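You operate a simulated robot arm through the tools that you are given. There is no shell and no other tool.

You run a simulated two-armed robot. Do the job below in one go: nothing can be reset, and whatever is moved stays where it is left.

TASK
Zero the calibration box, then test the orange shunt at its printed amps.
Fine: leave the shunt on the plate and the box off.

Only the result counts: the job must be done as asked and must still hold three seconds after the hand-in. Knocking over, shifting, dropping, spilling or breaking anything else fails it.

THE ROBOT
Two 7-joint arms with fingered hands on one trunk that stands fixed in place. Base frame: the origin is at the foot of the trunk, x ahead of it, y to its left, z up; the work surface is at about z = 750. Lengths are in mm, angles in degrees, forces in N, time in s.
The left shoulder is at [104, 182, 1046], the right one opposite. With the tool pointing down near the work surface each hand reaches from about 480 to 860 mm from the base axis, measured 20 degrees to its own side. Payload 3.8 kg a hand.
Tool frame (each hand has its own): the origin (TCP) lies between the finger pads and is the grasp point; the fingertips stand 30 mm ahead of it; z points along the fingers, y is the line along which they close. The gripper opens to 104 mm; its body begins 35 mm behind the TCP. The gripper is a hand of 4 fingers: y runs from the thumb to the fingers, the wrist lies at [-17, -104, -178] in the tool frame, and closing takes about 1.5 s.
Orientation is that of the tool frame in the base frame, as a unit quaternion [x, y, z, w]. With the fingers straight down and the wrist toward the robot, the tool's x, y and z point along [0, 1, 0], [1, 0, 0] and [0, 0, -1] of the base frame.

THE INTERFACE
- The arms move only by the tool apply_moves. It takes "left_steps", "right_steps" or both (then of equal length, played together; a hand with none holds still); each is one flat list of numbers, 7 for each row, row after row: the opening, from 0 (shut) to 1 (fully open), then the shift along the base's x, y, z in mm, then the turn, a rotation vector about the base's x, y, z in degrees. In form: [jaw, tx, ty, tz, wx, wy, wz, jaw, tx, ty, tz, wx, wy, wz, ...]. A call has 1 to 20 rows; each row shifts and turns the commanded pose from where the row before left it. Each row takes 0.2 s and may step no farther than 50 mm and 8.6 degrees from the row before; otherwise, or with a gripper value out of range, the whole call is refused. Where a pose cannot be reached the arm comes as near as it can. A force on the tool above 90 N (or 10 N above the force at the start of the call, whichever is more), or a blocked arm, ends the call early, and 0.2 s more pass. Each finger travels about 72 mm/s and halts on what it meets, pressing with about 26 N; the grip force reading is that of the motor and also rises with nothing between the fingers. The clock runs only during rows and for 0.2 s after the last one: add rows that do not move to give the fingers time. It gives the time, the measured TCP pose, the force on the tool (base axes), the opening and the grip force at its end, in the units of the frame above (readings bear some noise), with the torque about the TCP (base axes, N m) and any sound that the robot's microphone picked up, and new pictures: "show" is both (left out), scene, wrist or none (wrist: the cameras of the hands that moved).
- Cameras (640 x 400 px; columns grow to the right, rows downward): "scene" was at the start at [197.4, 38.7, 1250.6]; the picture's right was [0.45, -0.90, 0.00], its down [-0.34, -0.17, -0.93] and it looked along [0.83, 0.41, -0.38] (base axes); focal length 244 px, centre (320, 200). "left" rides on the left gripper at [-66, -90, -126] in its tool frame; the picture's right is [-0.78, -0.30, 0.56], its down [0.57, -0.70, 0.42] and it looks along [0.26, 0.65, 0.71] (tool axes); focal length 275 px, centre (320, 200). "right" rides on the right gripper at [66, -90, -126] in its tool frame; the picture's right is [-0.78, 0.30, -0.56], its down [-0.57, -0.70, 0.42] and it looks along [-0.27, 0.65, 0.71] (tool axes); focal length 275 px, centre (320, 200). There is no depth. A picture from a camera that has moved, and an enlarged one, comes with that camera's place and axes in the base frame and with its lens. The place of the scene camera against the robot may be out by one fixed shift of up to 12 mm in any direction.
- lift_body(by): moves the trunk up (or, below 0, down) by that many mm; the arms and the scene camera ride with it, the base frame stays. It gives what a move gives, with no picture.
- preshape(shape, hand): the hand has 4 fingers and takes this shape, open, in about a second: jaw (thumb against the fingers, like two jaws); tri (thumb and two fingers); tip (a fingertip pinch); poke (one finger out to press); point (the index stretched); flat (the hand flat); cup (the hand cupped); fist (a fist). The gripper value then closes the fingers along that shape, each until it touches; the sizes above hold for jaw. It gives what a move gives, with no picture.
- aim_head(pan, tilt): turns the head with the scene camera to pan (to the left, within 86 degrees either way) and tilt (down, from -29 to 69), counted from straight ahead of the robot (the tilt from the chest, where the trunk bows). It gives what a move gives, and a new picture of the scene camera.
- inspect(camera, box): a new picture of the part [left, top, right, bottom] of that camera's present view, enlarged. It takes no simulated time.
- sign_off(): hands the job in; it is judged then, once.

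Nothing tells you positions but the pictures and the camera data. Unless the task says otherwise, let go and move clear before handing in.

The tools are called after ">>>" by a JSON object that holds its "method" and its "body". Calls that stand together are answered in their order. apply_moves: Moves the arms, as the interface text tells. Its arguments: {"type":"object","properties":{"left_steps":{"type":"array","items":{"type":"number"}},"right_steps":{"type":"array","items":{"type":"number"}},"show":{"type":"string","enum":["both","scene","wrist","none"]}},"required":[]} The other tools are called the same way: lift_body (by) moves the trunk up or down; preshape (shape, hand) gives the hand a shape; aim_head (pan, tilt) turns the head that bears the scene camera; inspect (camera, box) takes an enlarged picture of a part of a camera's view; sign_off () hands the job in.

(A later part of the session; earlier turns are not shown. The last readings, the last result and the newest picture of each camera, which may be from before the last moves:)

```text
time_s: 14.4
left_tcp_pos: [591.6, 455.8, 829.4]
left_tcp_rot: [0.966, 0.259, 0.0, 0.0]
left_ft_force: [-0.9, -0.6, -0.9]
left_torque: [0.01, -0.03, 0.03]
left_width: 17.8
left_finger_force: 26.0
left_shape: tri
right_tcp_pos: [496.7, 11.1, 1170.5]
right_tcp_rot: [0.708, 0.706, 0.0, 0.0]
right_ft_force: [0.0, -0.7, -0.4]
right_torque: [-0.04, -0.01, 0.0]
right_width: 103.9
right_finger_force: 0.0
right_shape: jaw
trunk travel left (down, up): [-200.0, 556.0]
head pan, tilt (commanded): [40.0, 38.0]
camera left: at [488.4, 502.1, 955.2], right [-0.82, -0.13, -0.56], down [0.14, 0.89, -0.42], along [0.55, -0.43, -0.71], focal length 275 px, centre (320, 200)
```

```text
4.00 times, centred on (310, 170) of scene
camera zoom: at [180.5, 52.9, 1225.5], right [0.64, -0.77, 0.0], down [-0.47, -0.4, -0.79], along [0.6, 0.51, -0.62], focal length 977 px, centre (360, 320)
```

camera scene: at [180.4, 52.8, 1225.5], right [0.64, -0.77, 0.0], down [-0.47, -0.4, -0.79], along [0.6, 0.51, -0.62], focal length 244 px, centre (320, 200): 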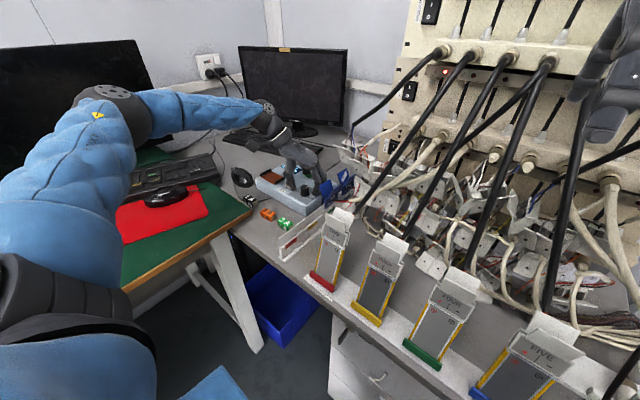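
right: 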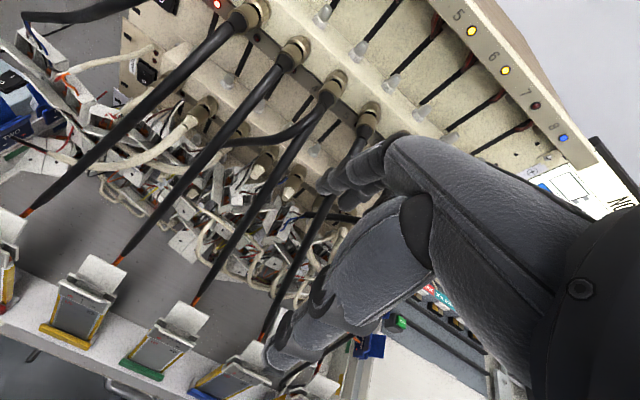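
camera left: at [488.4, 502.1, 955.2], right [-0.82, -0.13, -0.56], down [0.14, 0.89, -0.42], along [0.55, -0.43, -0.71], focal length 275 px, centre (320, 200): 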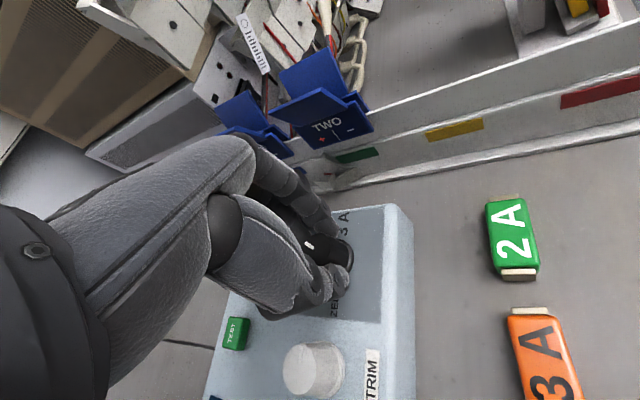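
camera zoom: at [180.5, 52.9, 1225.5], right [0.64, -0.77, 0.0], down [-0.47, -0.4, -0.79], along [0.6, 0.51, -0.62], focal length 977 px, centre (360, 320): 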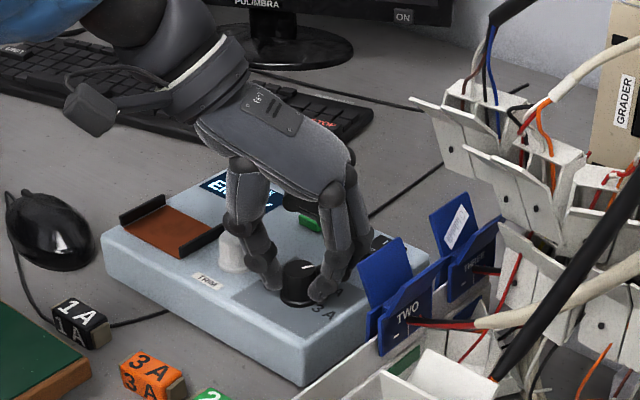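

The knob is gripped. I'll turn it counter-clockwise (towards ZERO), first by about 26° as a check.

>>> {"method": "apply_moves", "body": {"left_steps": [0.1, 0, 0, 0, 0, 0, 8.57, 0.1, 0, 0, 0, 0, 0, 8.57, 0.1, 0, 0, 0, 0, 0, 8.57, 0.1, 0, 0, 0, 0, 0, 0], "show": "wrist"}}

>>> {"method": "inspect", "body": {"camera": "left", "box": [250, 150, 470, 330]}}

>>> {"method": "inspect", "body": {"camera": "scene", "box": [250, 120, 370, 220]}}

```text
time_s: 15.4
left_tcp_pos: [589.7, 455.3, 829.7]
left_tcp_rot: [0.884, 0.468, 0.0, 0.001]
left_ft_force: [1.3, -1.5, 0.5]
left_torque: [-0.03, -0.1, 0.01]
left_width: 17.4
left_finger_force: 26.3
left_shape: tri
right_tcp_pos: [497.5, 11.0, 1169.7]
right_tcp_rot: [0.707, 0.707, 0.0, -0.001]
right_ft_force: [-0.1, -0.4, 0.7]
right_torque: [0.03, -0.01, 0.02]
right_width: 103.9
right_finger_force: 0.0
right_shape: jaw
trunk travel left (down, up): [-200.0, 556.0]
head pan, tilt (commanded): [40.0, 38.0]
camera left: at [478.5, 452.8, 955.2], right [-0.68, -0.48, -0.56], down [-0.26, 0.87, -0.43], along [0.68, -0.15, -0.71], focal length 275 px, centre (320, 200)
```

left: 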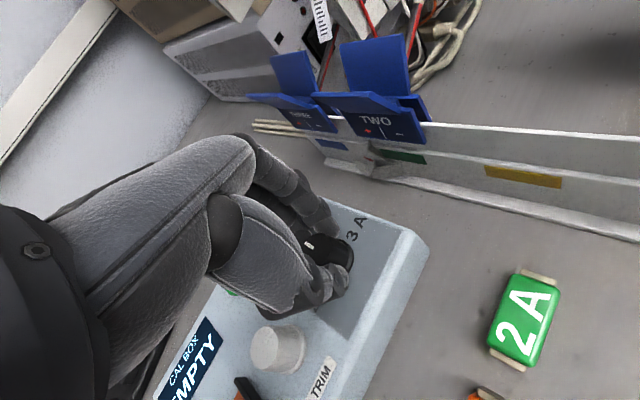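

```text
2.22 times, centred on (360, 240) of left
camera zoom: at [478.5, 452.8, 955.2], right [-0.68, -0.48, -0.56], down [-0.26, 0.87, -0.43], along [0.68, -0.15, -0.71], focal length 612 px, centre (231, 111)
```

zoom: 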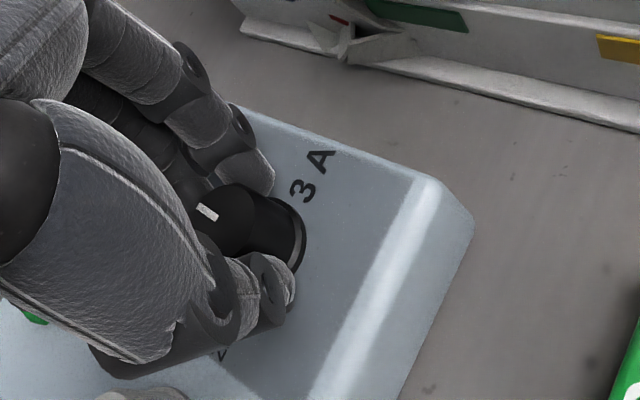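

```text
4.00 times, centred on (310, 170) of scene
camera zoom: at [180.6, 52.6, 1225.5], right [0.64, -0.77, 0.0], down [-0.47, -0.4, -0.79], along [0.6, 0.51, -0.62], focal length 977 px, centre (360, 320)
```

zoom: 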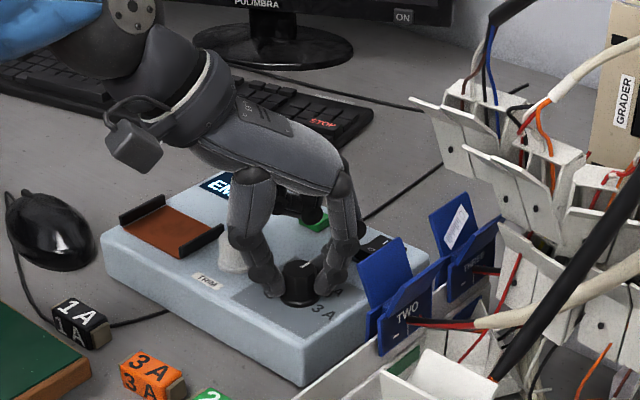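

The pointer turned with the hand with almost no torque. I'll continue to yaw 0 (60° in total), then release, lift, yaw back and regrip.

>>> {"method": "apply_moves", "body": {"left_steps": [0.1, 0, 0, 0, 0, 0, 8.57, 0.1, 0, 0, 0, 0, 0, 8.57, 0.1, 0, 0, 0, 0, 0, 8.57, 0.1, 0, 0, 0, 0, 0, 8.57, 0.1, 0, 0, 0, 0, 0, 0], "show": "wrist"}}

>>> {"method": "inspect", "body": {"camera": "left", "box": [250, 150, 470, 330]}}

>>> {"method": "inspect", "body": {"camera": "scene", "box": [250, 120, 370, 220]}}

```text
time_s: 16.6
left_tcp_pos: [591.2, 454.2, 829.3]
left_tcp_rot: [0.707, 0.708, 0.0, 0.0]
left_ft_force: [0.8, -5.3, 0.9]
left_torque: [-0.14, -0.08, -0.04]
left_width: 17.3
left_finger_force: 26.1
left_shape: tri
right_tcp_pos: [497.6, 10.2, 1169.1]
right_tcp_rot: [0.707, 0.707, 0.0, 0.0]
right_ft_force: [0.5, -0.1, 0.5]
right_torque: [0.01, -0.01, 0.0]
right_width: 103.7
right_finger_force: 0.0
right_shape: jaw
trunk travel left (down, up): [-200.0, 556.0]
head pan, tilt (commanded): [40.0, 38.0]
camera left: at [499.7, 390.3, 955.1], right [-0.3, -0.78, -0.56], down [-0.7, 0.57, -0.43], along [0.65, 0.26, -0.71], focal length 275 px, centre (320, 200)
```

left: 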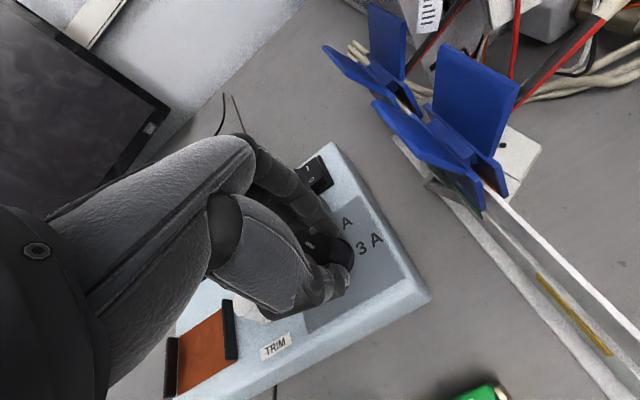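

```text
2.22 times, centred on (360, 240) of left
camera zoom: at [499.7, 390.3, 955.1], right [-0.3, -0.78, -0.56], down [-0.7, 0.57, -0.43], along [0.65, 0.26, -0.71], focal length 612 px, centre (231, 111)
```

zoom: 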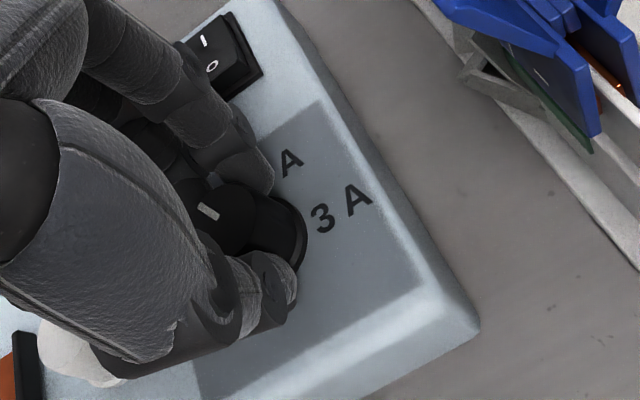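

```text
4.00 times, centred on (310, 170) of scene
camera zoom: at [180.5, 52.1, 1225.6], right [0.64, -0.77, 0.0], down [-0.47, -0.4, -0.79], along [0.6, 0.51, -0.62], focal length 977 px, centre (360, 320)
```

zoom: 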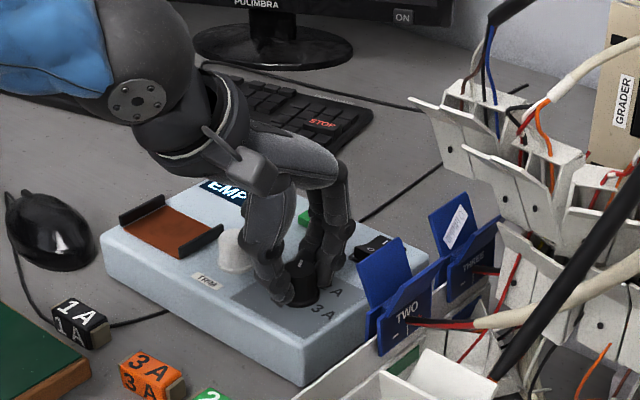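

The pointer has followed to about -30° (1A). I'll release, lift, yaw back -60° and come down again.

>>> {"method": "apply_moves", "body": {"left_steps": [0.45, 0, 0, 0, 0, 0, 0, 0.45, 0, 0, 0, 0, 0, 0, 0.45, 0, 0, 0, 0, 0, 0, 0.45, 0, 0, 15, 0, 0, 0, 0.45, 0, 0, 20, 0, 0, -8.57, 0.45, 0, 0, 0, 0, 0, -8.57, 0.45, 0, 0, 0, 0, 0, -8.57, 0.45, 0, 0, 0, 0, 0, -8.57, 0.45, 0, 0, 0, 0, 0, -8.57, 0.45, 0, 0, 0, 0, 0, -8.57, 0.45, 0, 0, 0, 0, 0, -8.57, 0.45, 0, 0, 0, 0, 0, 0], "show": "wrist"}}

>>> {"method": "inspect", "body": {"camera": "left", "box": [250, 170, 470, 350]}}

>>> {"method": "inspect", "body": {"camera": "scene", "box": [250, 120, 370, 220]}}

```text
time_s: 19.2
left_tcp_pos: [591.5, 456.3, 865.0]
left_tcp_rot: [0.966, 0.258, -0.001, 0.001]
left_ft_force: [0.5, 0.3, 0.0]
left_torque: [0.0, -0.02, -0.01]
left_width: 46.4
left_finger_force: 0.1
left_shape: tri
right_tcp_pos: [496.6, 11.5, 1170.6]
right_tcp_rot: [0.707, 0.707, 0.0, 0.0]
right_ft_force: [-0.3, -0.2, -0.6]
right_torque: [0.02, 0.03, -0.01]
right_width: 103.7
right_finger_force: 0.0
right_shape: jaw
trunk travel left (down, up): [-200.0, 556.0]
head pan, tilt (commanded): [40.0, 38.0]
camera left: at [487.9, 502.0, 990.0], right [-0.82, -0.13, -0.56], down [0.15, 0.89, -0.43], along [0.55, -0.43, -0.71], focal length 275 px, centre (320, 200)
```

left: 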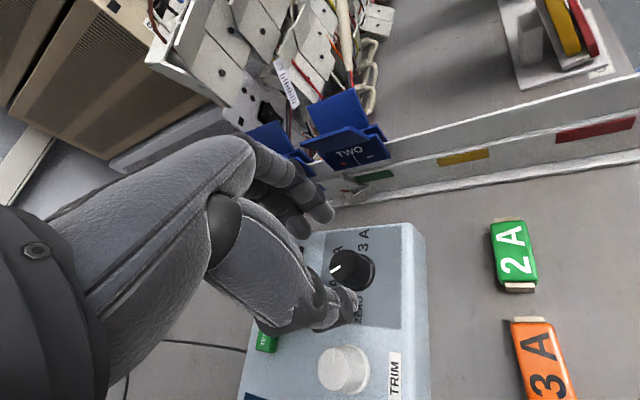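

```text
2.22 times, centred on (360, 260) of left
camera zoom: at [487.9, 502.0, 990.0], right [-0.82, -0.13, -0.56], down [0.15, 0.89, -0.43], along [0.55, -0.43, -0.71], focal length 612 px, centre (231, 67)
```

zoom: 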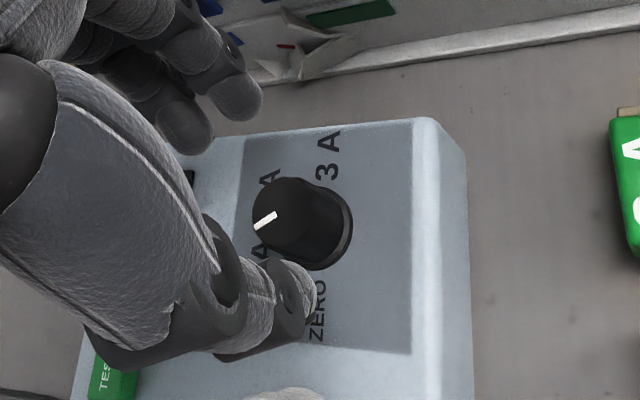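

```text
4.00 times, centred on (310, 170) of scene
camera zoom: at [180.3, 52.8, 1225.6], right [0.64, -0.77, 0.0], down [-0.47, -0.4, -0.79], along [0.6, 0.51, -0.62], focal length 977 px, centre (360, 320)
```

zoom: 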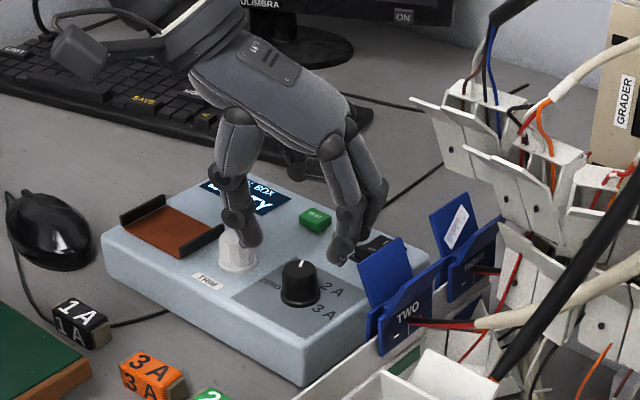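

The pointer is at 1A. I'll descend, regrip, and turn another 60° to ZERO.

>>> {"method": "apply_moves", "body": {"left_steps": [0.45, 0.5, 0, -16, 0, 0, 0, 0.45, 0, 0, -14, 0, 0, 0, 0.45, 0, 0, -6, 0, 0, 0, 0.3, 0, 0, 0, 0, 0, 0, 0.15, 0, 0, 0, 0, 0, 0, 0.1, 0, 0, 0, 0, 0, 0, 0.1, 0, 0, 0, 0, 0, 0, 0.1, 0, 0, 0, 0, 0, 0, 0.1, 0, 0, 0, 0, 0, 8.57, 0.1, 0, 0, 0, 0, 0, 8.57, 0.1, 0, 0, 0, 0, 0, 8.57, 0.1, 0, 0, 0, 0, 0, 8.57, 0.1, 0, 0, 0, 0, 0, 8.57, 0.1, 0, 0, 0, 0, 0, 8.57, 0.1, 0, 0, 0, 0, 0, 8.57, 0.1, 0, 0, 0, 0, 0, 0], "show": "wrist"}}

>>> {"method": "inspect", "body": {"camera": "left", "box": [250, 150, 470, 330]}}

>>> {"method": "inspect", "body": {"camera": "scene", "box": [250, 120, 370, 220]}}

```text
time_s: 22.6
left_tcp_pos: [591.9, 454.6, 830.4]
left_tcp_rot: [0.707, 0.707, 0.0, 0.0]
left_ft_force: [-6.0, -0.5, 1.7]
left_torque: [0.0, 0.11, 0.0]
left_width: 17.3
left_finger_force: 25.9
left_shape: tri
right_tcp_pos: [495.2, 11.1, 1169.9]
right_tcp_rot: [0.707, 0.708, 0.0, 0.0]
right_ft_force: [-0.3, 0.5, -0.2]
right_torque: [-0.01, 0.01, -0.01]
right_width: 103.6
right_finger_force: 0.1
right_shape: jaw
trunk travel left (down, up): [-200.0, 556.0]
head pan, tilt (commanded): [40.0, 38.0]
camera left: at [500.4, 390.2, 954.3], right [-0.3, -0.78, -0.56], down [-0.7, 0.57, -0.42], along [0.65, 0.26, -0.71], focal length 275 px, centre (320, 200)
```

left: 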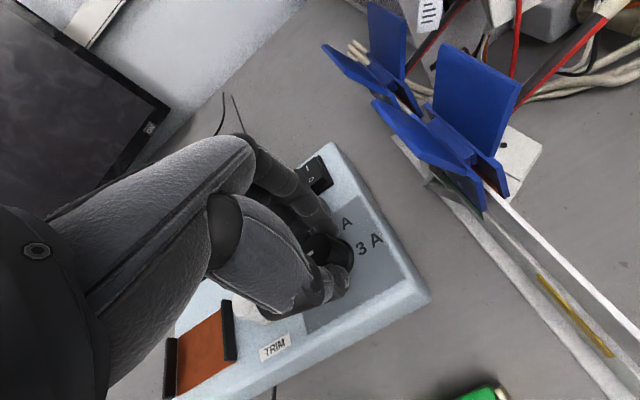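

```text
2.22 times, centred on (360, 240) of left
camera zoom: at [500.4, 390.2, 954.3], right [-0.3, -0.78, -0.56], down [-0.7, 0.57, -0.42], along [0.65, 0.26, -0.71], focal length 612 px, centre (231, 111)
```

zoom: 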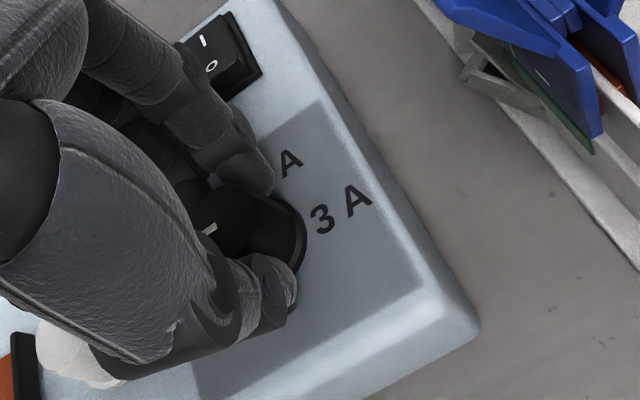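

```text
4.00 times, centred on (310, 170) of scene
camera zoom: at [179.8, 52.6, 1225.6], right [0.64, -0.77, 0.0], down [-0.47, -0.4, -0.79], along [0.6, 0.51, -0.62], focal length 977 px, centre (360, 320)
```

zoom: 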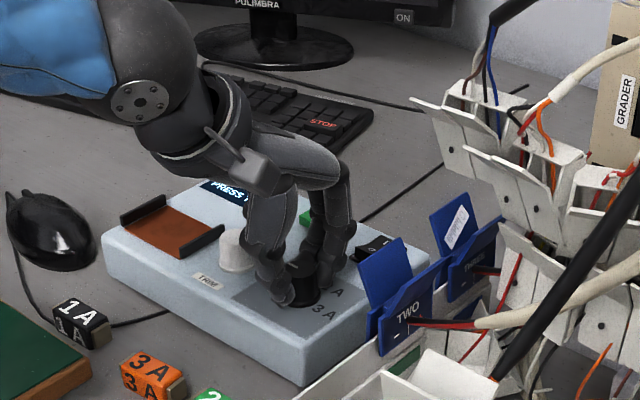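

The display changed to "PRESS …". I'll release and lift clear to read it and check the pointer.

>>> {"method": "apply_moves", "body": {"left_steps": [0.45, 0, 0, 0, 0, 0, 0, 0.45, 0, 0, 0, 0, 0, 0, 0.45, 0, 0, 0, 0, 0, 0, 0.45, 0, 0, 20, 0, 0, 0, 0.45, -10, 0, 40, 0, 0, 0, 0.45, -30, 0, 30, 0, 0, 0, 0.45, -30, 0, 30, 0, 0, 0, 0.45, -30, 0, 25, 0, 0, 0, 0.45, 0, 0, 0, 0, 0, 0], "show": "wrist"}}

>>> {"method": "inspect", "body": {"camera": "left", "box": [300, 180, 460, 320]}}

>>> {"method": "inspect", "body": {"camera": "scene", "box": [240, 150, 360, 220]}}

```text
time_s: 24.6
left_tcp_pos: [492.1, 453.7, 972.9]
left_tcp_rot: [0.707, 0.707, -0.002, 0.0]
left_ft_force: [-0.3, -0.4, 0.1]
left_torque: [0.03, 0.04, -0.01]
left_width: 46.7
left_finger_force: 0.0
left_shape: tri
right_tcp_pos: [497.4, 11.8, 1170.4]
right_tcp_rot: [0.707, 0.707, -0.001, 0.0]
right_ft_force: [0.7, -0.4, 0.6]
right_torque: [0.02, 0.03, -0.03]
right_width: 103.6
right_finger_force: 0.1
right_shape: jaw
trunk travel left (down, up): [-200.0, 556.0]
head pan, tilt (commanded): [40.0, 38.0]
camera left: at [400.9, 389.3, 1098.9], right [-0.3, -0.78, -0.55], down [-0.7, 0.57, -0.42], along [0.65, 0.26, -0.72], focal length 275 px, centre (320, 200)
```

left: 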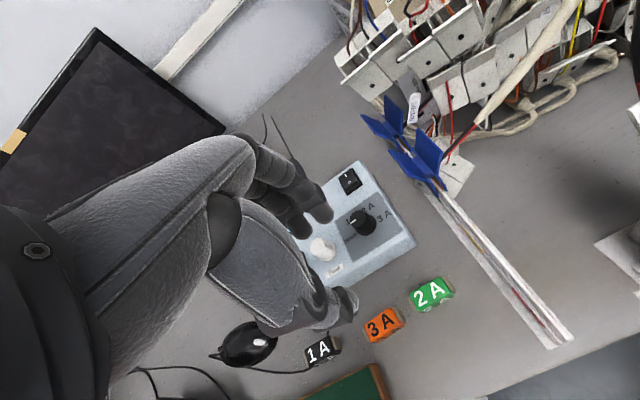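

```text
2.86 times, centred on (380, 250) of left
camera zoom: at [400.9, 389.3, 1098.9], right [-0.3, -0.78, -0.55], down [-0.7, 0.57, -0.42], along [0.65, 0.26, -0.72], focal length 786 px, centre (149, 57)
```

zoom: 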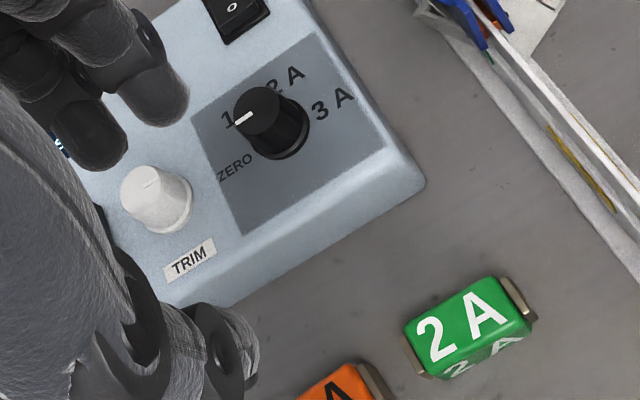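

```text
5.33 times, centred on (300, 185) of scene
camera zoom: at [180.8, 53.2, 1225.5], right [0.64, -0.77, 0.0], down [-0.47, -0.4, -0.79], along [0.6, 0.51, -0.62], focal length 1303 px, centre (427, 280)
```

zoom: 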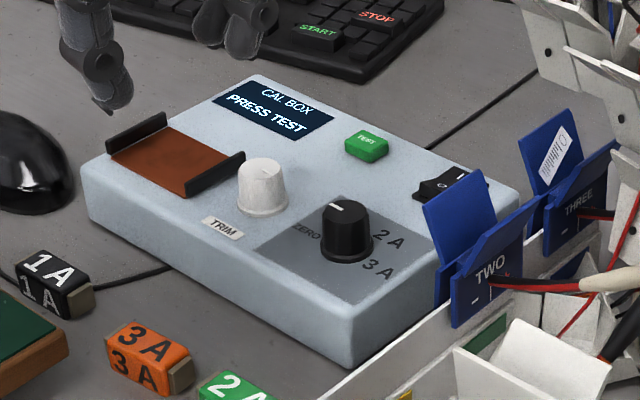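

Display reads "PRESS TEST" and the pointer sits at ZERO. I'll take the poke shape and move above the TEST button at about (668, 510, 802).

>>> {"method": "preshape", "body": {"hand": "left", "shape": "poke"}}

>>> {"method": "apply_moves", "body": {"left_steps": [0, 30, 10.4, -16, 0, 0, 0, 0, 30, 10.4, -16, 0, 0, 0, 0, 30, 10.4, -16, 0, 0, 0, 0, 30, 10.4, -16, 0, 0, 0, 0, 30, 10.4, -16, 0, 0, 0, 0, 29.5, 10.4, -22, 0, 0, 0, 0, 0, 0, -20, 0, 0, 0, 0, 0, 0, 0, 0, 0, 0], "show": "wrist"}}

>>> {"method": "inspect", "body": {"camera": "left", "box": [240, 190, 420, 340]}}

```text
time_s: 25.5
left_tcp_pos: [492.4, 454.8, 974.3]
left_tcp_rot: [0.707, 0.707, 0.0, 0.0]
left_ft_force: [0.8, 0.6, -0.1]
left_torque: [-0.01, -0.02, -0.01]
left_width: 0.0
left_finger_force: 0.0
left_shape: poke
right_tcp_pos: [497.1, 11.0, 1170.3]
right_tcp_rot: [0.707, 0.707, 0.0, 0.0]
right_ft_force: [0.5, 0.0, 0.2]
right_torque: [0.0, 0.02, 0.0]
right_width: 103.7
right_finger_force: 0.1
right_shape: jaw
trunk travel left (down, up): [-200.0, 556.0]
head pan, tilt (commanded): [40.0, 38.0]
```

```text
time_s: 27.3
left_tcp_pos: [670.0, 518.4, 850.6]
left_tcp_rot: [0.707, 0.707, 0.0, 0.0]
left_ft_force: [0.3, 0.0, 0.3]
left_torque: [0.03, 0.04, -0.01]
left_width: 0.1
left_finger_force: 0.0
left_shape: poke
right_tcp_pos: [496.4, 10.3, 1169.9]
right_tcp_rot: [0.708, 0.707, 0.0, -0.001]
right_ft_force: [-0.3, 0.0, 0.2]
right_torque: [-0.02, -0.01, -0.01]
right_width: 103.9
right_finger_force: 0.0
right_shape: jaw
trunk travel left (down, up): [-200.0, 556.0]
head pan, tilt (commanded): [40.0, 38.0]
camera left: at [579.2, 453.9, 976.2], right [-0.3, -0.78, -0.56], down [-0.7, 0.57, -0.42], along [0.65, 0.26, -0.71], focal length 275 px, centre (320, 200)
```

left: 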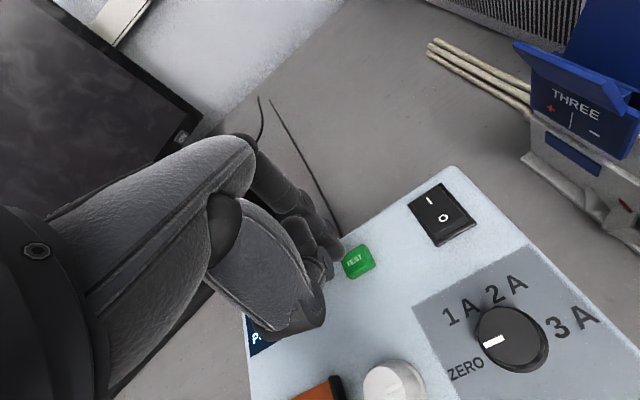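

```text
2.67 times, centred on (330, 265) of left
camera zoom: at [579.2, 453.9, 976.2], right [-0.3, -0.78, -0.56], down [-0.7, 0.57, -0.42], along [0.65, 0.26, -0.71], focal length 734 px, centre (293, 27)
```

zoom: 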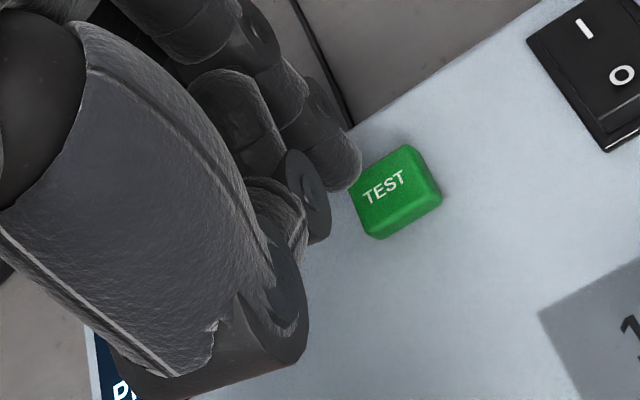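

The fingertip is just above TEST. I'll press it in small steps.

>>> {"method": "apply_moves", "body": {"left_steps": [0, 2, -1, -10, 0, 0, 0, 0, 0, 0, -8, 0, 0, 0, 0, 0, 0, -4, 0, 0, 0, 0, 0, 0, -2, 0, 0, 0, 0, 0, 0, 0, 0, 0, 0]}}

>>> {"method": "inspect", "body": {"camera": "scene", "box": [240, 150, 360, 220]}}

```text
time_s: 28.5
left_tcp_pos: [673.1, 517.8, 828.9]
left_tcp_rot: [0.707, 0.707, 0.002, 0.002]
left_ft_force: [0.2, 2.0, 10.0]
left_torque: [-0.02, -0.01, 0.02]
left_width: 0.0
left_finger_force: 0.1
left_shape: poke
right_tcp_pos: [496.3, 10.7, 1170.6]
right_tcp_rot: [0.707, 0.707, -0.001, 0.001]
right_ft_force: [0.4, -0.8, 0.8]
right_torque: [0.0, -0.02, 0.0]
right_width: 103.5
right_finger_force: 0.1
right_shape: jaw
trunk travel left (down, up): [-200.0, 556.0]
head pan, tilt (commanded): [40.0, 38.0]
heard: click
camera scene: at [179.5, 52.4, 1225.8], right [0.64, -0.77, 0.0], down [-0.47, -0.4, -0.79], along [0.6, 0.51, -0.62], focal length 244 px, centre (320, 200)
camera left: at [580.8, 452.8, 954.5], right [-0.29, -0.78, -0.56], down [-0.7, 0.57, -0.43], along [0.65, 0.27, -0.71], focal length 275 px, centre (320, 200)
```

scene: 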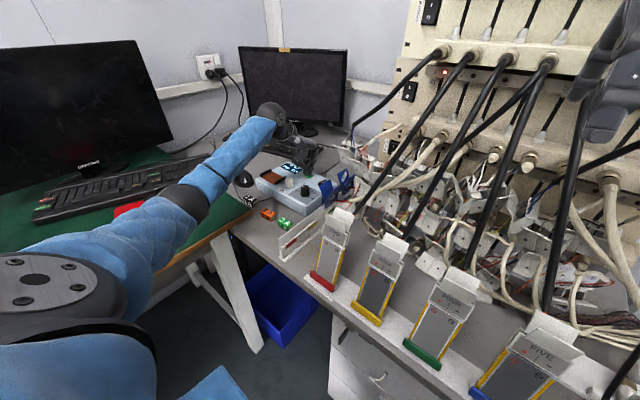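
left: 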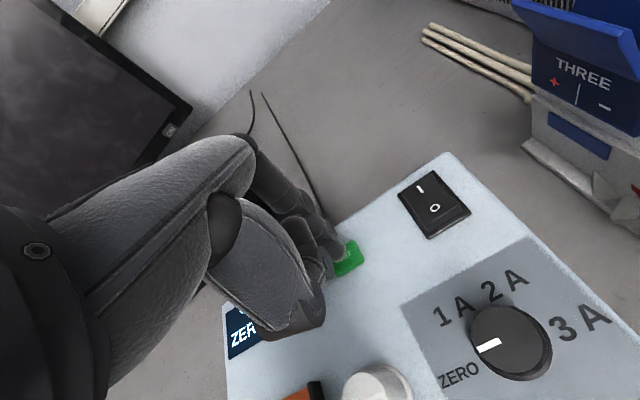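

```text
5.33 times, centred on (300, 185) of scene
camera zoom: at [179.5, 52.4, 1225.8], right [0.64, -0.77, 0.0], down [-0.47, -0.4, -0.79], along [0.6, 0.51, -0.62], focal length 1303 px, centre (427, 280)
```

zoom: 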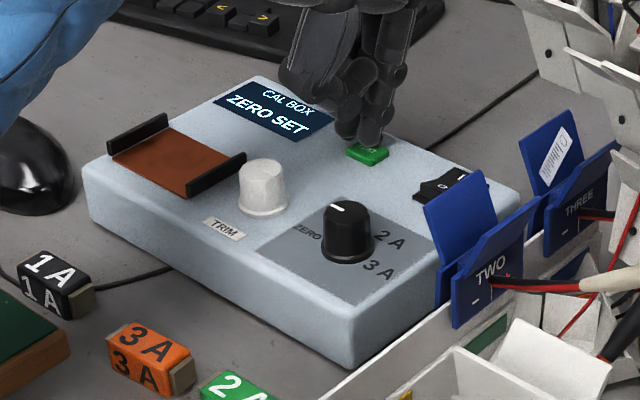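

A click and "ZERO SET" on the display: the box is zeroed, with no trimming needed. I'll lift off and confirm the display holds.

>>> {"method": "apply_moves", "body": {"left_steps": [0, 0, 0, 20, 0, 0, 0, 0, -10, 0, 40, 0, 0, 0, 0, -30, 0, 40, 0, 0, 0, 0, -40, 0, 30, 0, 0, 0, 0, -40, 0, 20, 0, 0, 0, 0, 0, 0, 0, 0, 0, 0]}}

>>> {"method": "inspect", "body": {"camera": "scene", "box": [240, 150, 360, 220]}}

```text
time_s: 29.9
left_tcp_pos: [555.3, 516.9, 977.7]
left_tcp_rot: [0.707, 0.707, -0.001, -0.001]
left_ft_force: [0.0, -0.7, -0.9]
left_torque: [-0.02, 0.02, 0.0]
left_width: 0.2
left_finger_force: 0.0
left_shape: poke
right_tcp_pos: [497.5, 10.8, 1170.7]
right_tcp_rot: [0.707, 0.707, 0.0, 0.0]
right_ft_force: [0.4, 0.7, 0.0]
right_torque: [-0.01, -0.02, -0.03]
right_width: 103.8
right_finger_force: 0.1
right_shape: jaw
trunk travel left (down, up): [-200.0, 556.0]
head pan, tilt (commanded): [40.0, 38.0]
camera scene: at [180.9, 52.8, 1225.4], right [0.64, -0.77, 0.0], down [-0.47, -0.4, -0.79], along [0.6, 0.51, -0.62], focal length 244 px, centre (320, 200)
camera left: at [463.5, 451.8, 1103.6], right [-0.3, -0.78, -0.56], down [-0.7, 0.57, -0.42], along [0.65, 0.26, -0.71], focal length 275 px, centre (320, 200)
```

scene: 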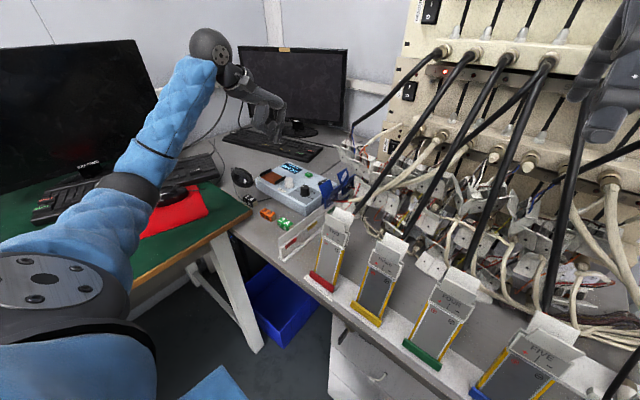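
left: 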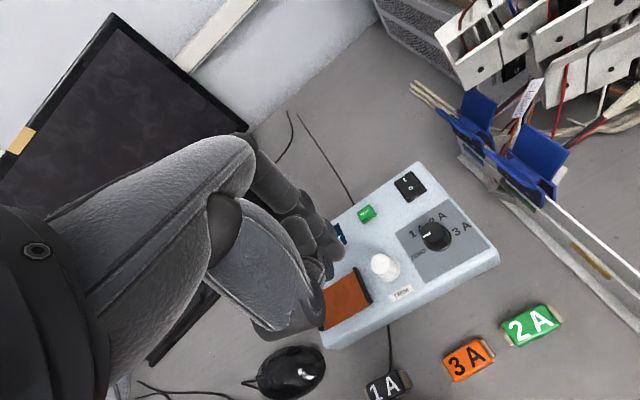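

```text
5.33 times, centred on (300, 185) of scene
camera zoom: at [180.9, 52.8, 1225.4], right [0.64, -0.77, 0.0], down [-0.47, -0.4, -0.79], along [0.6, 0.51, -0.62], focal length 1303 px, centre (427, 280)
```

zoom: 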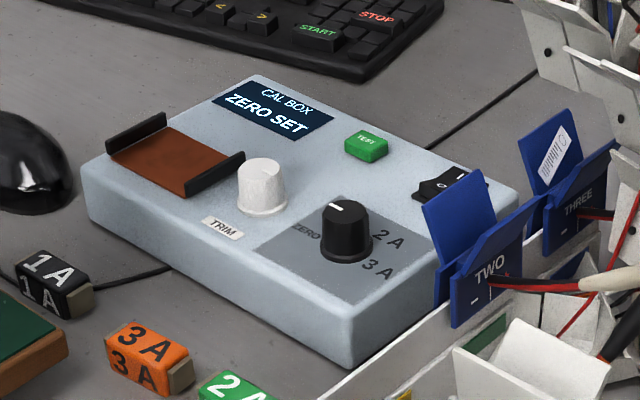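

Zeroing holds. Next I'll turn the selector to 3A: take the tri shape again and go back above the selector at yaw 0.

>>> {"method": "preshape", "body": {"hand": "left", "shape": "tri"}}

>>> {"method": "apply_moves", "body": {"left_steps": [0.45, 7.4, -12.2, 0, 0, 0, 0, 0.45, 7.4, -12.2, -20, 0, 0, 0, 0.45, 7.4, -12.2, -28, 0, 0, 0, 0.45, 7.4, -12.2, -30, 0, 0, 0, 0.45, 7.4, -12.2, -30, 0, 0, 0, 0.45, 0, 0, 0, 0, 0, 0, 0.45, 0, 0, 0, 0, 0, 0]}}

>>> {"method": "inspect", "body": {"camera": "left", "box": [250, 170, 470, 350]}}

```text
time_s: 30.8
left_tcp_pos: [554.5, 517.1, 979.2]
left_tcp_rot: [0.707, 0.707, 0.0, 0.0]
left_ft_force: [0.0, -0.2, 0.4]
left_torque: [0.0, 0.01, -0.02]
left_width: 103.9
left_finger_force: 0.0
left_shape: tri
right_tcp_pos: [496.4, 10.9, 1170.0]
right_tcp_rot: [0.708, 0.706, -0.001, 0.0]
right_ft_force: [0.9, 0.2, 0.8]
right_torque: [-0.01, 0.02, -0.01]
right_width: 103.6
right_finger_force: 0.1
right_shape: jaw
trunk travel left (down, up): [-200.0, 556.0]
head pan, tilt (commanded): [40.0, 38.0]
```

```text
time_s: 32.4
left_tcp_pos: [589.5, 456.5, 868.1]
left_tcp_rot: [0.707, 0.707, 0.0, -0.001]
left_ft_force: [0.3, 0.8, -0.5]
left_torque: [0.0, 0.03, 0.01]
left_width: 47.2
left_finger_force: 0.0
left_shape: tri
right_tcp_pos: [497.3, 10.8, 1169.8]
right_tcp_rot: [0.707, 0.707, 0.0, 0.0]
right_ft_force: [-0.5, 1.0, 0.3]
right_torque: [-0.01, 0.0, -0.05]
right_width: 103.9
right_finger_force: 0.0
right_shape: jaw
trunk travel left (down, up): [-200.0, 556.0]
head pan, tilt (commanded): [40.0, 38.0]
camera scene: at [180.5, 52.8, 1225.5], right [0.64, -0.77, 0.0], down [-0.47, -0.4, -0.79], along [0.6, 0.51, -0.62], focal length 244 px, centre (320, 200)
camera left: at [498.0, 392.7, 994.0], right [-0.3, -0.78, -0.56], down [-0.7, 0.57, -0.42], along [0.65, 0.26, -0.71], focal length 275 px, centre (320, 200)
```

scene: 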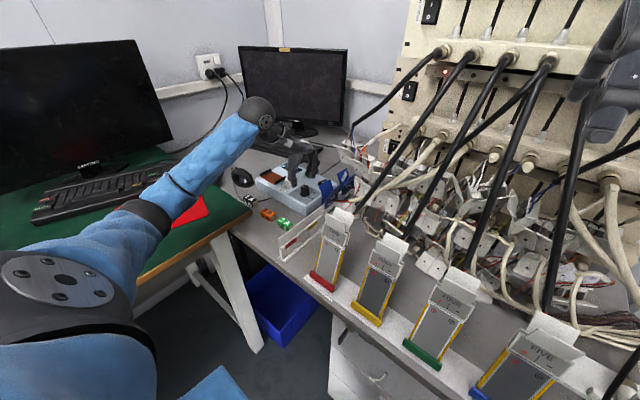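
left: 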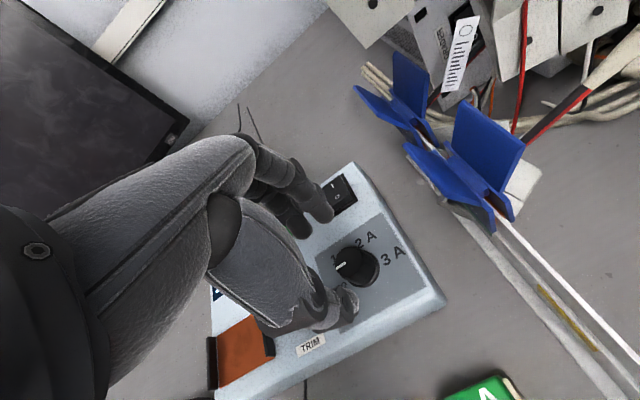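

```text
2.22 times, centred on (360, 260) of left
camera zoom: at [498.0, 392.7, 994.0], right [-0.3, -0.78, -0.56], down [-0.7, 0.57, -0.42], along [0.65, 0.26, -0.71], focal length 612 px, centre (231, 67)
```

zoom: 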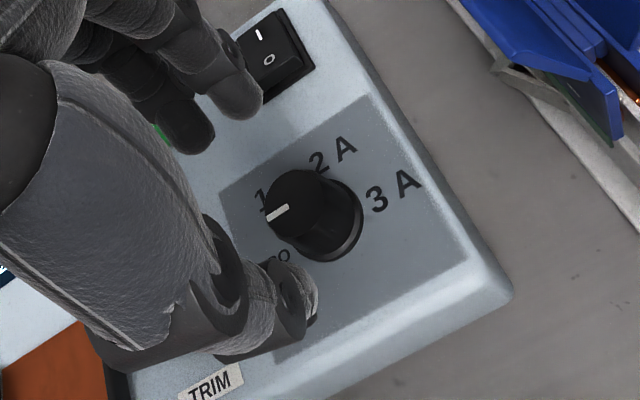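

The knob is centred under the hand with the pointer at ZERO. I'll descend, grip and turn 60° clockwise.

>>> {"method": "apply_moves", "body": {"left_steps": [0.45, 1.5, 0, -18, 0, 0, 0, 0.45, 0, 0, -15, 0, 0, 0, 0.45, 0, 0, -6, 0, 0, 0, 0.3, 0, 0, 0, 0, 0, 0, 0.15, 0, 0, 0, 0, 0, 0, 0.1, 0, 0, 0, 0, 0, 0, 0.1, 0, 0, 0, 0, 0, 0, 0.1, 0, 0, 0, 0, 0, 0, 0.1, 0, 0, 0, 0, 0, -8.57, 0.1, 0, 0, 0, 0, 0, -8.57, 0.1, 0, 0, 0, 0, 0, -8.57, 0.1, 0, 0, 0, 0, 0, -8.57, 0.1, 0, 0, 0, 0, 0, -8.57, 0.1, 0, 0, 0, 0, 0, -8.57, 0.1, 0, 0, 0, 0, 0, -8.57, 0.1, 0, 0, 0, 0, 0, 0]}}

>>> {"method": "inspect", "body": {"camera": "left", "box": [250, 150, 470, 330]}}

>>> {"method": "inspect", "body": {"camera": "scene", "box": [240, 130, 360, 220]}}

```text
time_s: 35.8
left_tcp_pos: [593.4, 455.6, 830.5]
left_tcp_rot: [0.966, 0.259, 0.001, 0.001]
left_ft_force: [14.8, 7.5, 2.8]
left_torque: [0.08, -0.45, -0.02]
left_width: 16.2
left_finger_force: 26.7
left_shape: tri
right_tcp_pos: [498.5, 11.5, 1169.3]
right_tcp_rot: [0.707, 0.707, -0.001, 0.0]
right_ft_force: [-0.1, 0.0, -0.2]
right_torque: [-0.03, 0.02, -0.01]
right_width: 103.7
right_finger_force: 0.0
right_shape: jaw
trunk travel left (down, up): [-200.0, 556.0]
head pan, tilt (commanded): [40.0, 38.0]
camera scene: at [181.7, 53.3, 1225.3], right [0.64, -0.77, 0.0], down [-0.47, -0.4, -0.79], along [0.6, 0.51, -0.62], focal length 244 px, centre (320, 200)
camera left: at [489.1, 502.7, 955.6], right [-0.82, -0.13, -0.56], down [0.15, 0.89, -0.43], along [0.56, -0.43, -0.71], focal length 275 px, centre (320, 200)
```

scene: 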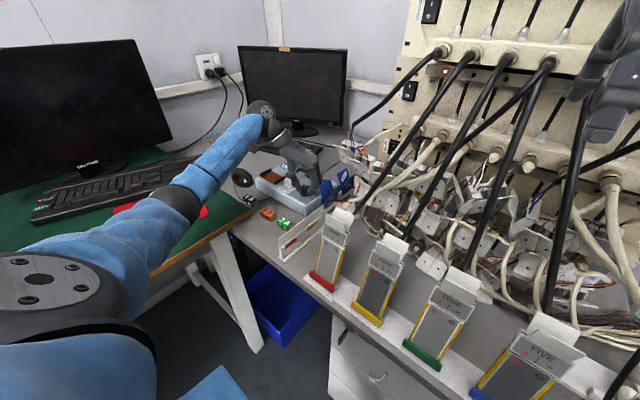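
left: 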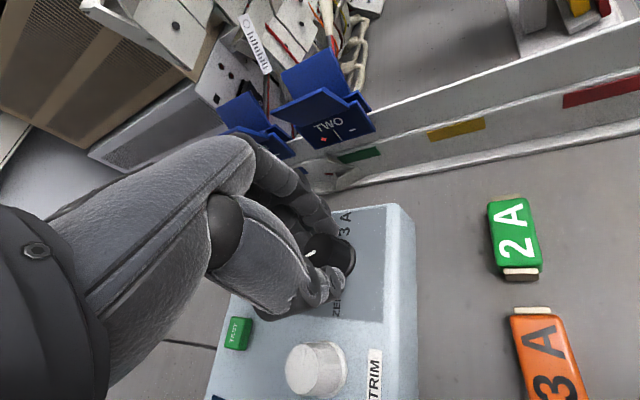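

```text
2.22 times, centred on (360, 240) of left
camera zoom: at [489.1, 502.7, 955.6], right [-0.82, -0.13, -0.56], down [0.15, 0.89, -0.43], along [0.56, -0.43, -0.71], focal length 612 px, centre (231, 111)
```

zoom: 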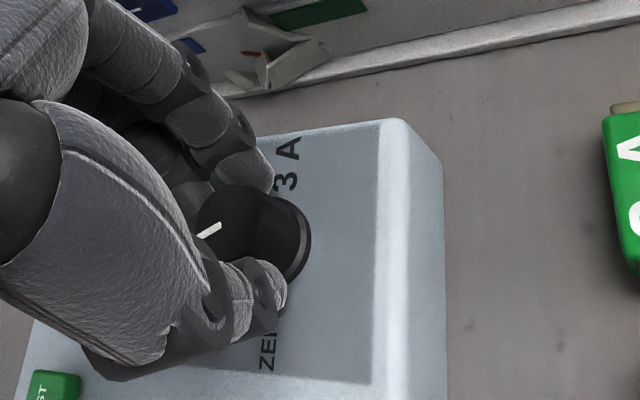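

```text
4.44 times, centred on (300, 175) of scene
camera zoom: at [181.7, 53.3, 1225.3], right [0.64, -0.77, 0.0], down [-0.47, -0.4, -0.79], along [0.6, 0.51, -0.62], focal length 1086 px, centre (409, 311)
```

zoom: 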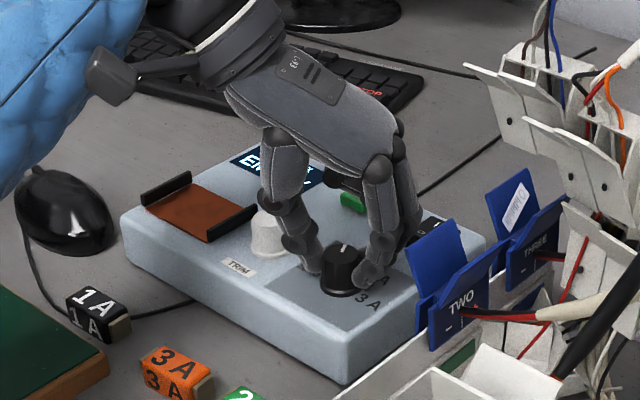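

The pointer moved to 1A, but a 15 N sideways force shows my grip centre is a few mm off. I'll release, lift, yaw back, shift the centre by (+2.5, -1), and check the box hasn't moved.

>>> {"method": "apply_moves", "body": {"left_steps": [0.3, 0, 0, 0, 0, 0, 0, 0.45, 0, 0, 0, 0, 0, 0, 0.45, 0, 0, 0, 0, 0, 0, 0.45, 0, 0, 15, 0, 0, 0, 0.45, 0, 0, 20, 0, 0, 8.57, 0.45, 0, 0, 0, 0, 0, 8.57, 0.45, 0, 0, 0, 0, 0, 8.57, 0.45, 0, 0, 0, 0, 0, 8.57, 0.45, 0, 0, 0, 0, 0, 8.57, 0.45, 0, 0, 0, 0, 0, 8.57, 0.45, 2.5, -1, 0, 0, 0, 8.57, 0.45, 0, 0, 0, 0, 0, 0]}}

>>> {"method": "inspect", "body": {"camera": "left", "box": [250, 170, 470, 350]}}

>>> {"method": "inspect", "body": {"camera": "scene", "box": [240, 150, 360, 220]}}

```text
time_s: 38.4
left_tcp_pos: [594.2, 456.4, 865.9]
left_tcp_rot: [0.706, 0.708, 0.0, 0.0]
left_ft_force: [-0.7, 0.9, -0.3]
left_torque: [-0.02, 0.04, -0.04]
left_width: 46.5
left_finger_force: 0.0
left_shape: tri
right_tcp_pos: [497.0, 10.2, 1170.3]
right_tcp_rot: [0.707, 0.707, 0.0, 0.0]
right_ft_force: [0.2, 0.4, -0.4]
right_torque: [0.0, 0.02, -0.01]
right_width: 103.6
right_finger_force: 0.0
right_shape: jaw
trunk travel left (down, up): [-200.0, 556.0]
head pan, tilt (commanded): [40.0, 38.0]
camera scene: at [180.4, 52.8, 1225.5], right [0.64, -0.77, 0.0], down [-0.47, -0.4, -0.79], along [0.6, 0.51, -0.62], focal length 244 px, centre (320, 200)
camera left: at [502.8, 390.6, 991.1], right [-0.29, -0.78, -0.56], down [-0.7, 0.57, -0.42], along [0.65, 0.27, -0.71], focal length 275 px, centre (320, 200)
```

scene: 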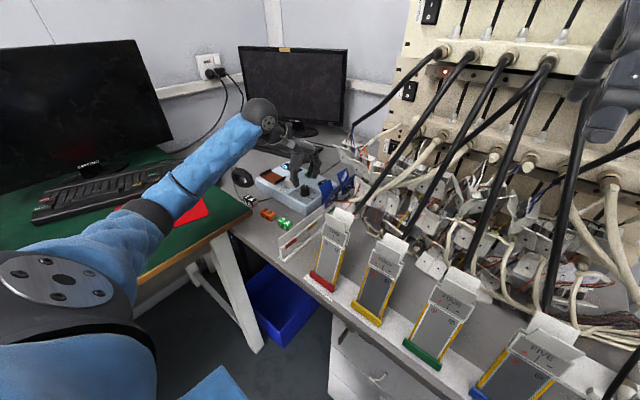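
left: 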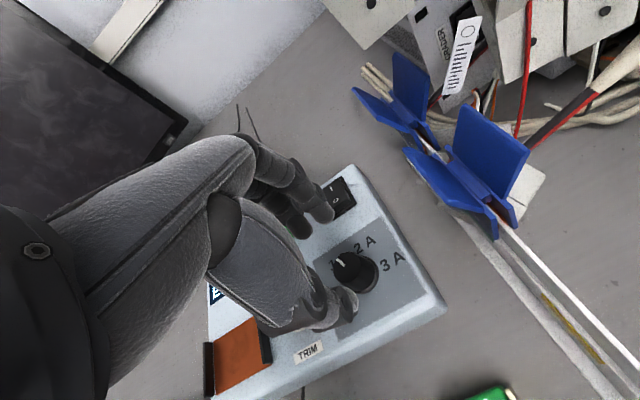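

```text
2.22 times, centred on (360, 260) of left
camera zoom: at [502.8, 390.6, 991.1], right [-0.29, -0.78, -0.56], down [-0.7, 0.57, -0.42], along [0.65, 0.27, -0.71], focal length 612 px, centre (231, 67)
```

zoom: 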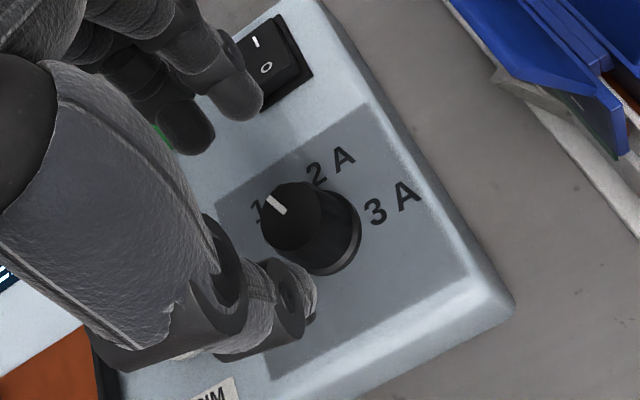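

```text
5.33 times, centred on (300, 185) of scene
camera zoom: at [180.4, 52.8, 1225.5], right [0.64, -0.77, 0.0], down [-0.47, -0.4, -0.79], along [0.6, 0.51, -0.62], focal length 1303 px, centre (427, 280)
```

zoom: 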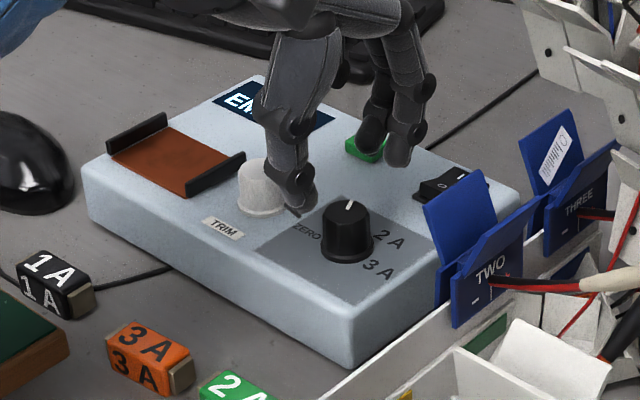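

The box hasn't moved, and the knob is now centred at about (593, 455.7) under the hand. I'll descend, grip and turn another 60° clockwise.

>>> {"method": "apply_moves", "body": {"left_steps": [0.45, -0.5, 0, -17, 0, 0, 0, 0.45, 0, 0, -14, 0, 0, 0, 0.45, 0, 0, -6, 0, 0, 0, 0.3, 0, 0, 0, 0, 0, 0, 0.15, 0, 0, 0, 0, 0, 0, 0.1, 0, 0, 0, 0, 0, 0, 0.1, 0, 0, 0, 0, 0, 0, 0.1, 0, 0, 0, 0, 0, 0, 0.1, 0, 0, 0, 0, 0, -8.57, 0.1, 0, 0, 0, 0, 0, -8.57, 0.1, 0, 0, 0, 0, 0, -8.57, 0.1, 0, 0, 0, 0, 0, -8.57, 0.1, 0, 0, 0, 0, 0, -8.57, 0.1, 0, 0, 0, 0, 0, -8.57, 0.1, 0, 0, 0, 0, 0, -8.57, 0.1, 0, 0, 0, 0, 0, 0], "show": "wrist"}}

>>> {"method": "inspect", "body": {"camera": "left", "box": [250, 150, 470, 330]}}

>>> {"method": "inspect", "body": {"camera": "scene", "box": [240, 130, 360, 220]}}

```text
time_s: 41.8
left_tcp_pos: [593.6, 455.2, 829.4]
left_tcp_rot: [0.966, 0.259, 0.001, 0.0]
left_ft_force: [-5.7, 0.1, 0.0]
left_torque: [0.01, 0.13, -0.01]
left_width: 17.1
left_finger_force: 26.0
left_shape: tri
right_tcp_pos: [496.1, 10.8, 1170.7]
right_tcp_rot: [0.707, 0.708, 0.0, 0.0]
right_ft_force: [-0.7, -0.7, -0.6]
right_torque: [0.01, 0.03, 0.03]
right_width: 103.9
right_finger_force: 0.0
right_shape: jaw
trunk travel left (down, up): [-200.0, 556.0]
head pan, tilt (commanded): [40.0, 38.0]
camera left: at [490.2, 501.3, 954.4], right [-0.82, -0.13, -0.56], down [0.15, 0.89, -0.43], along [0.55, -0.43, -0.71], focal length 275 px, centre (320, 200)
```

left: 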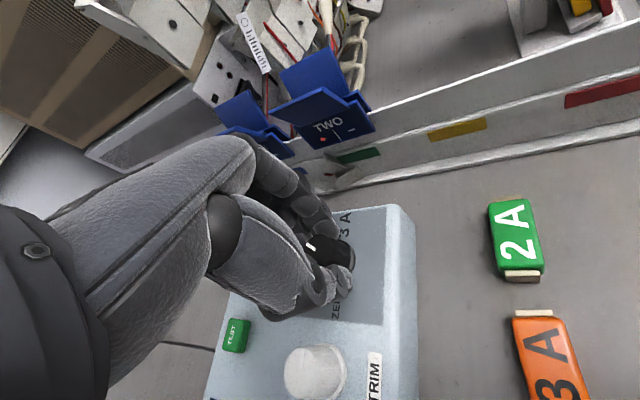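

```text
2.22 times, centred on (360, 240) of left
camera zoom: at [490.2, 501.3, 954.4], right [-0.82, -0.13, -0.56], down [0.15, 0.89, -0.43], along [0.55, -0.43, -0.71], focal length 612 px, centre (231, 111)
```

zoom: 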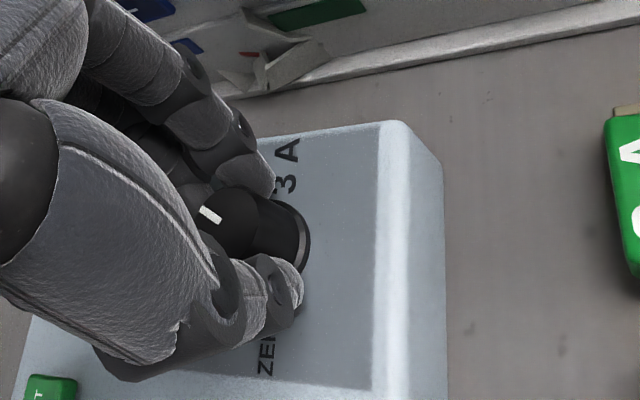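

```text
4.44 times, centred on (300, 175) of scene
camera zoom: at [180.0, 52.8, 1225.6], right [0.64, -0.77, 0.0], down [-0.47, -0.4, -0.79], along [0.6, 0.51, -0.62], focal length 1086 px, centre (409, 311)
```

zoom: 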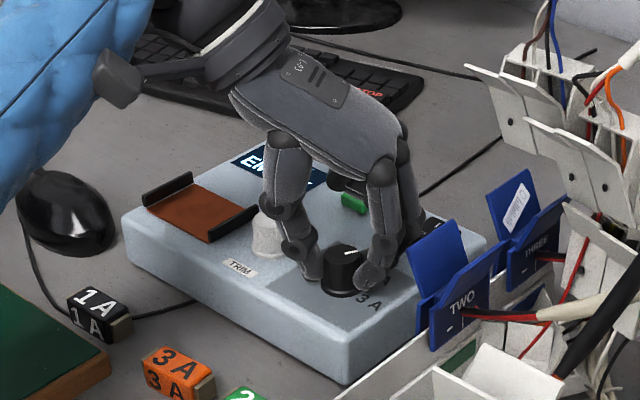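

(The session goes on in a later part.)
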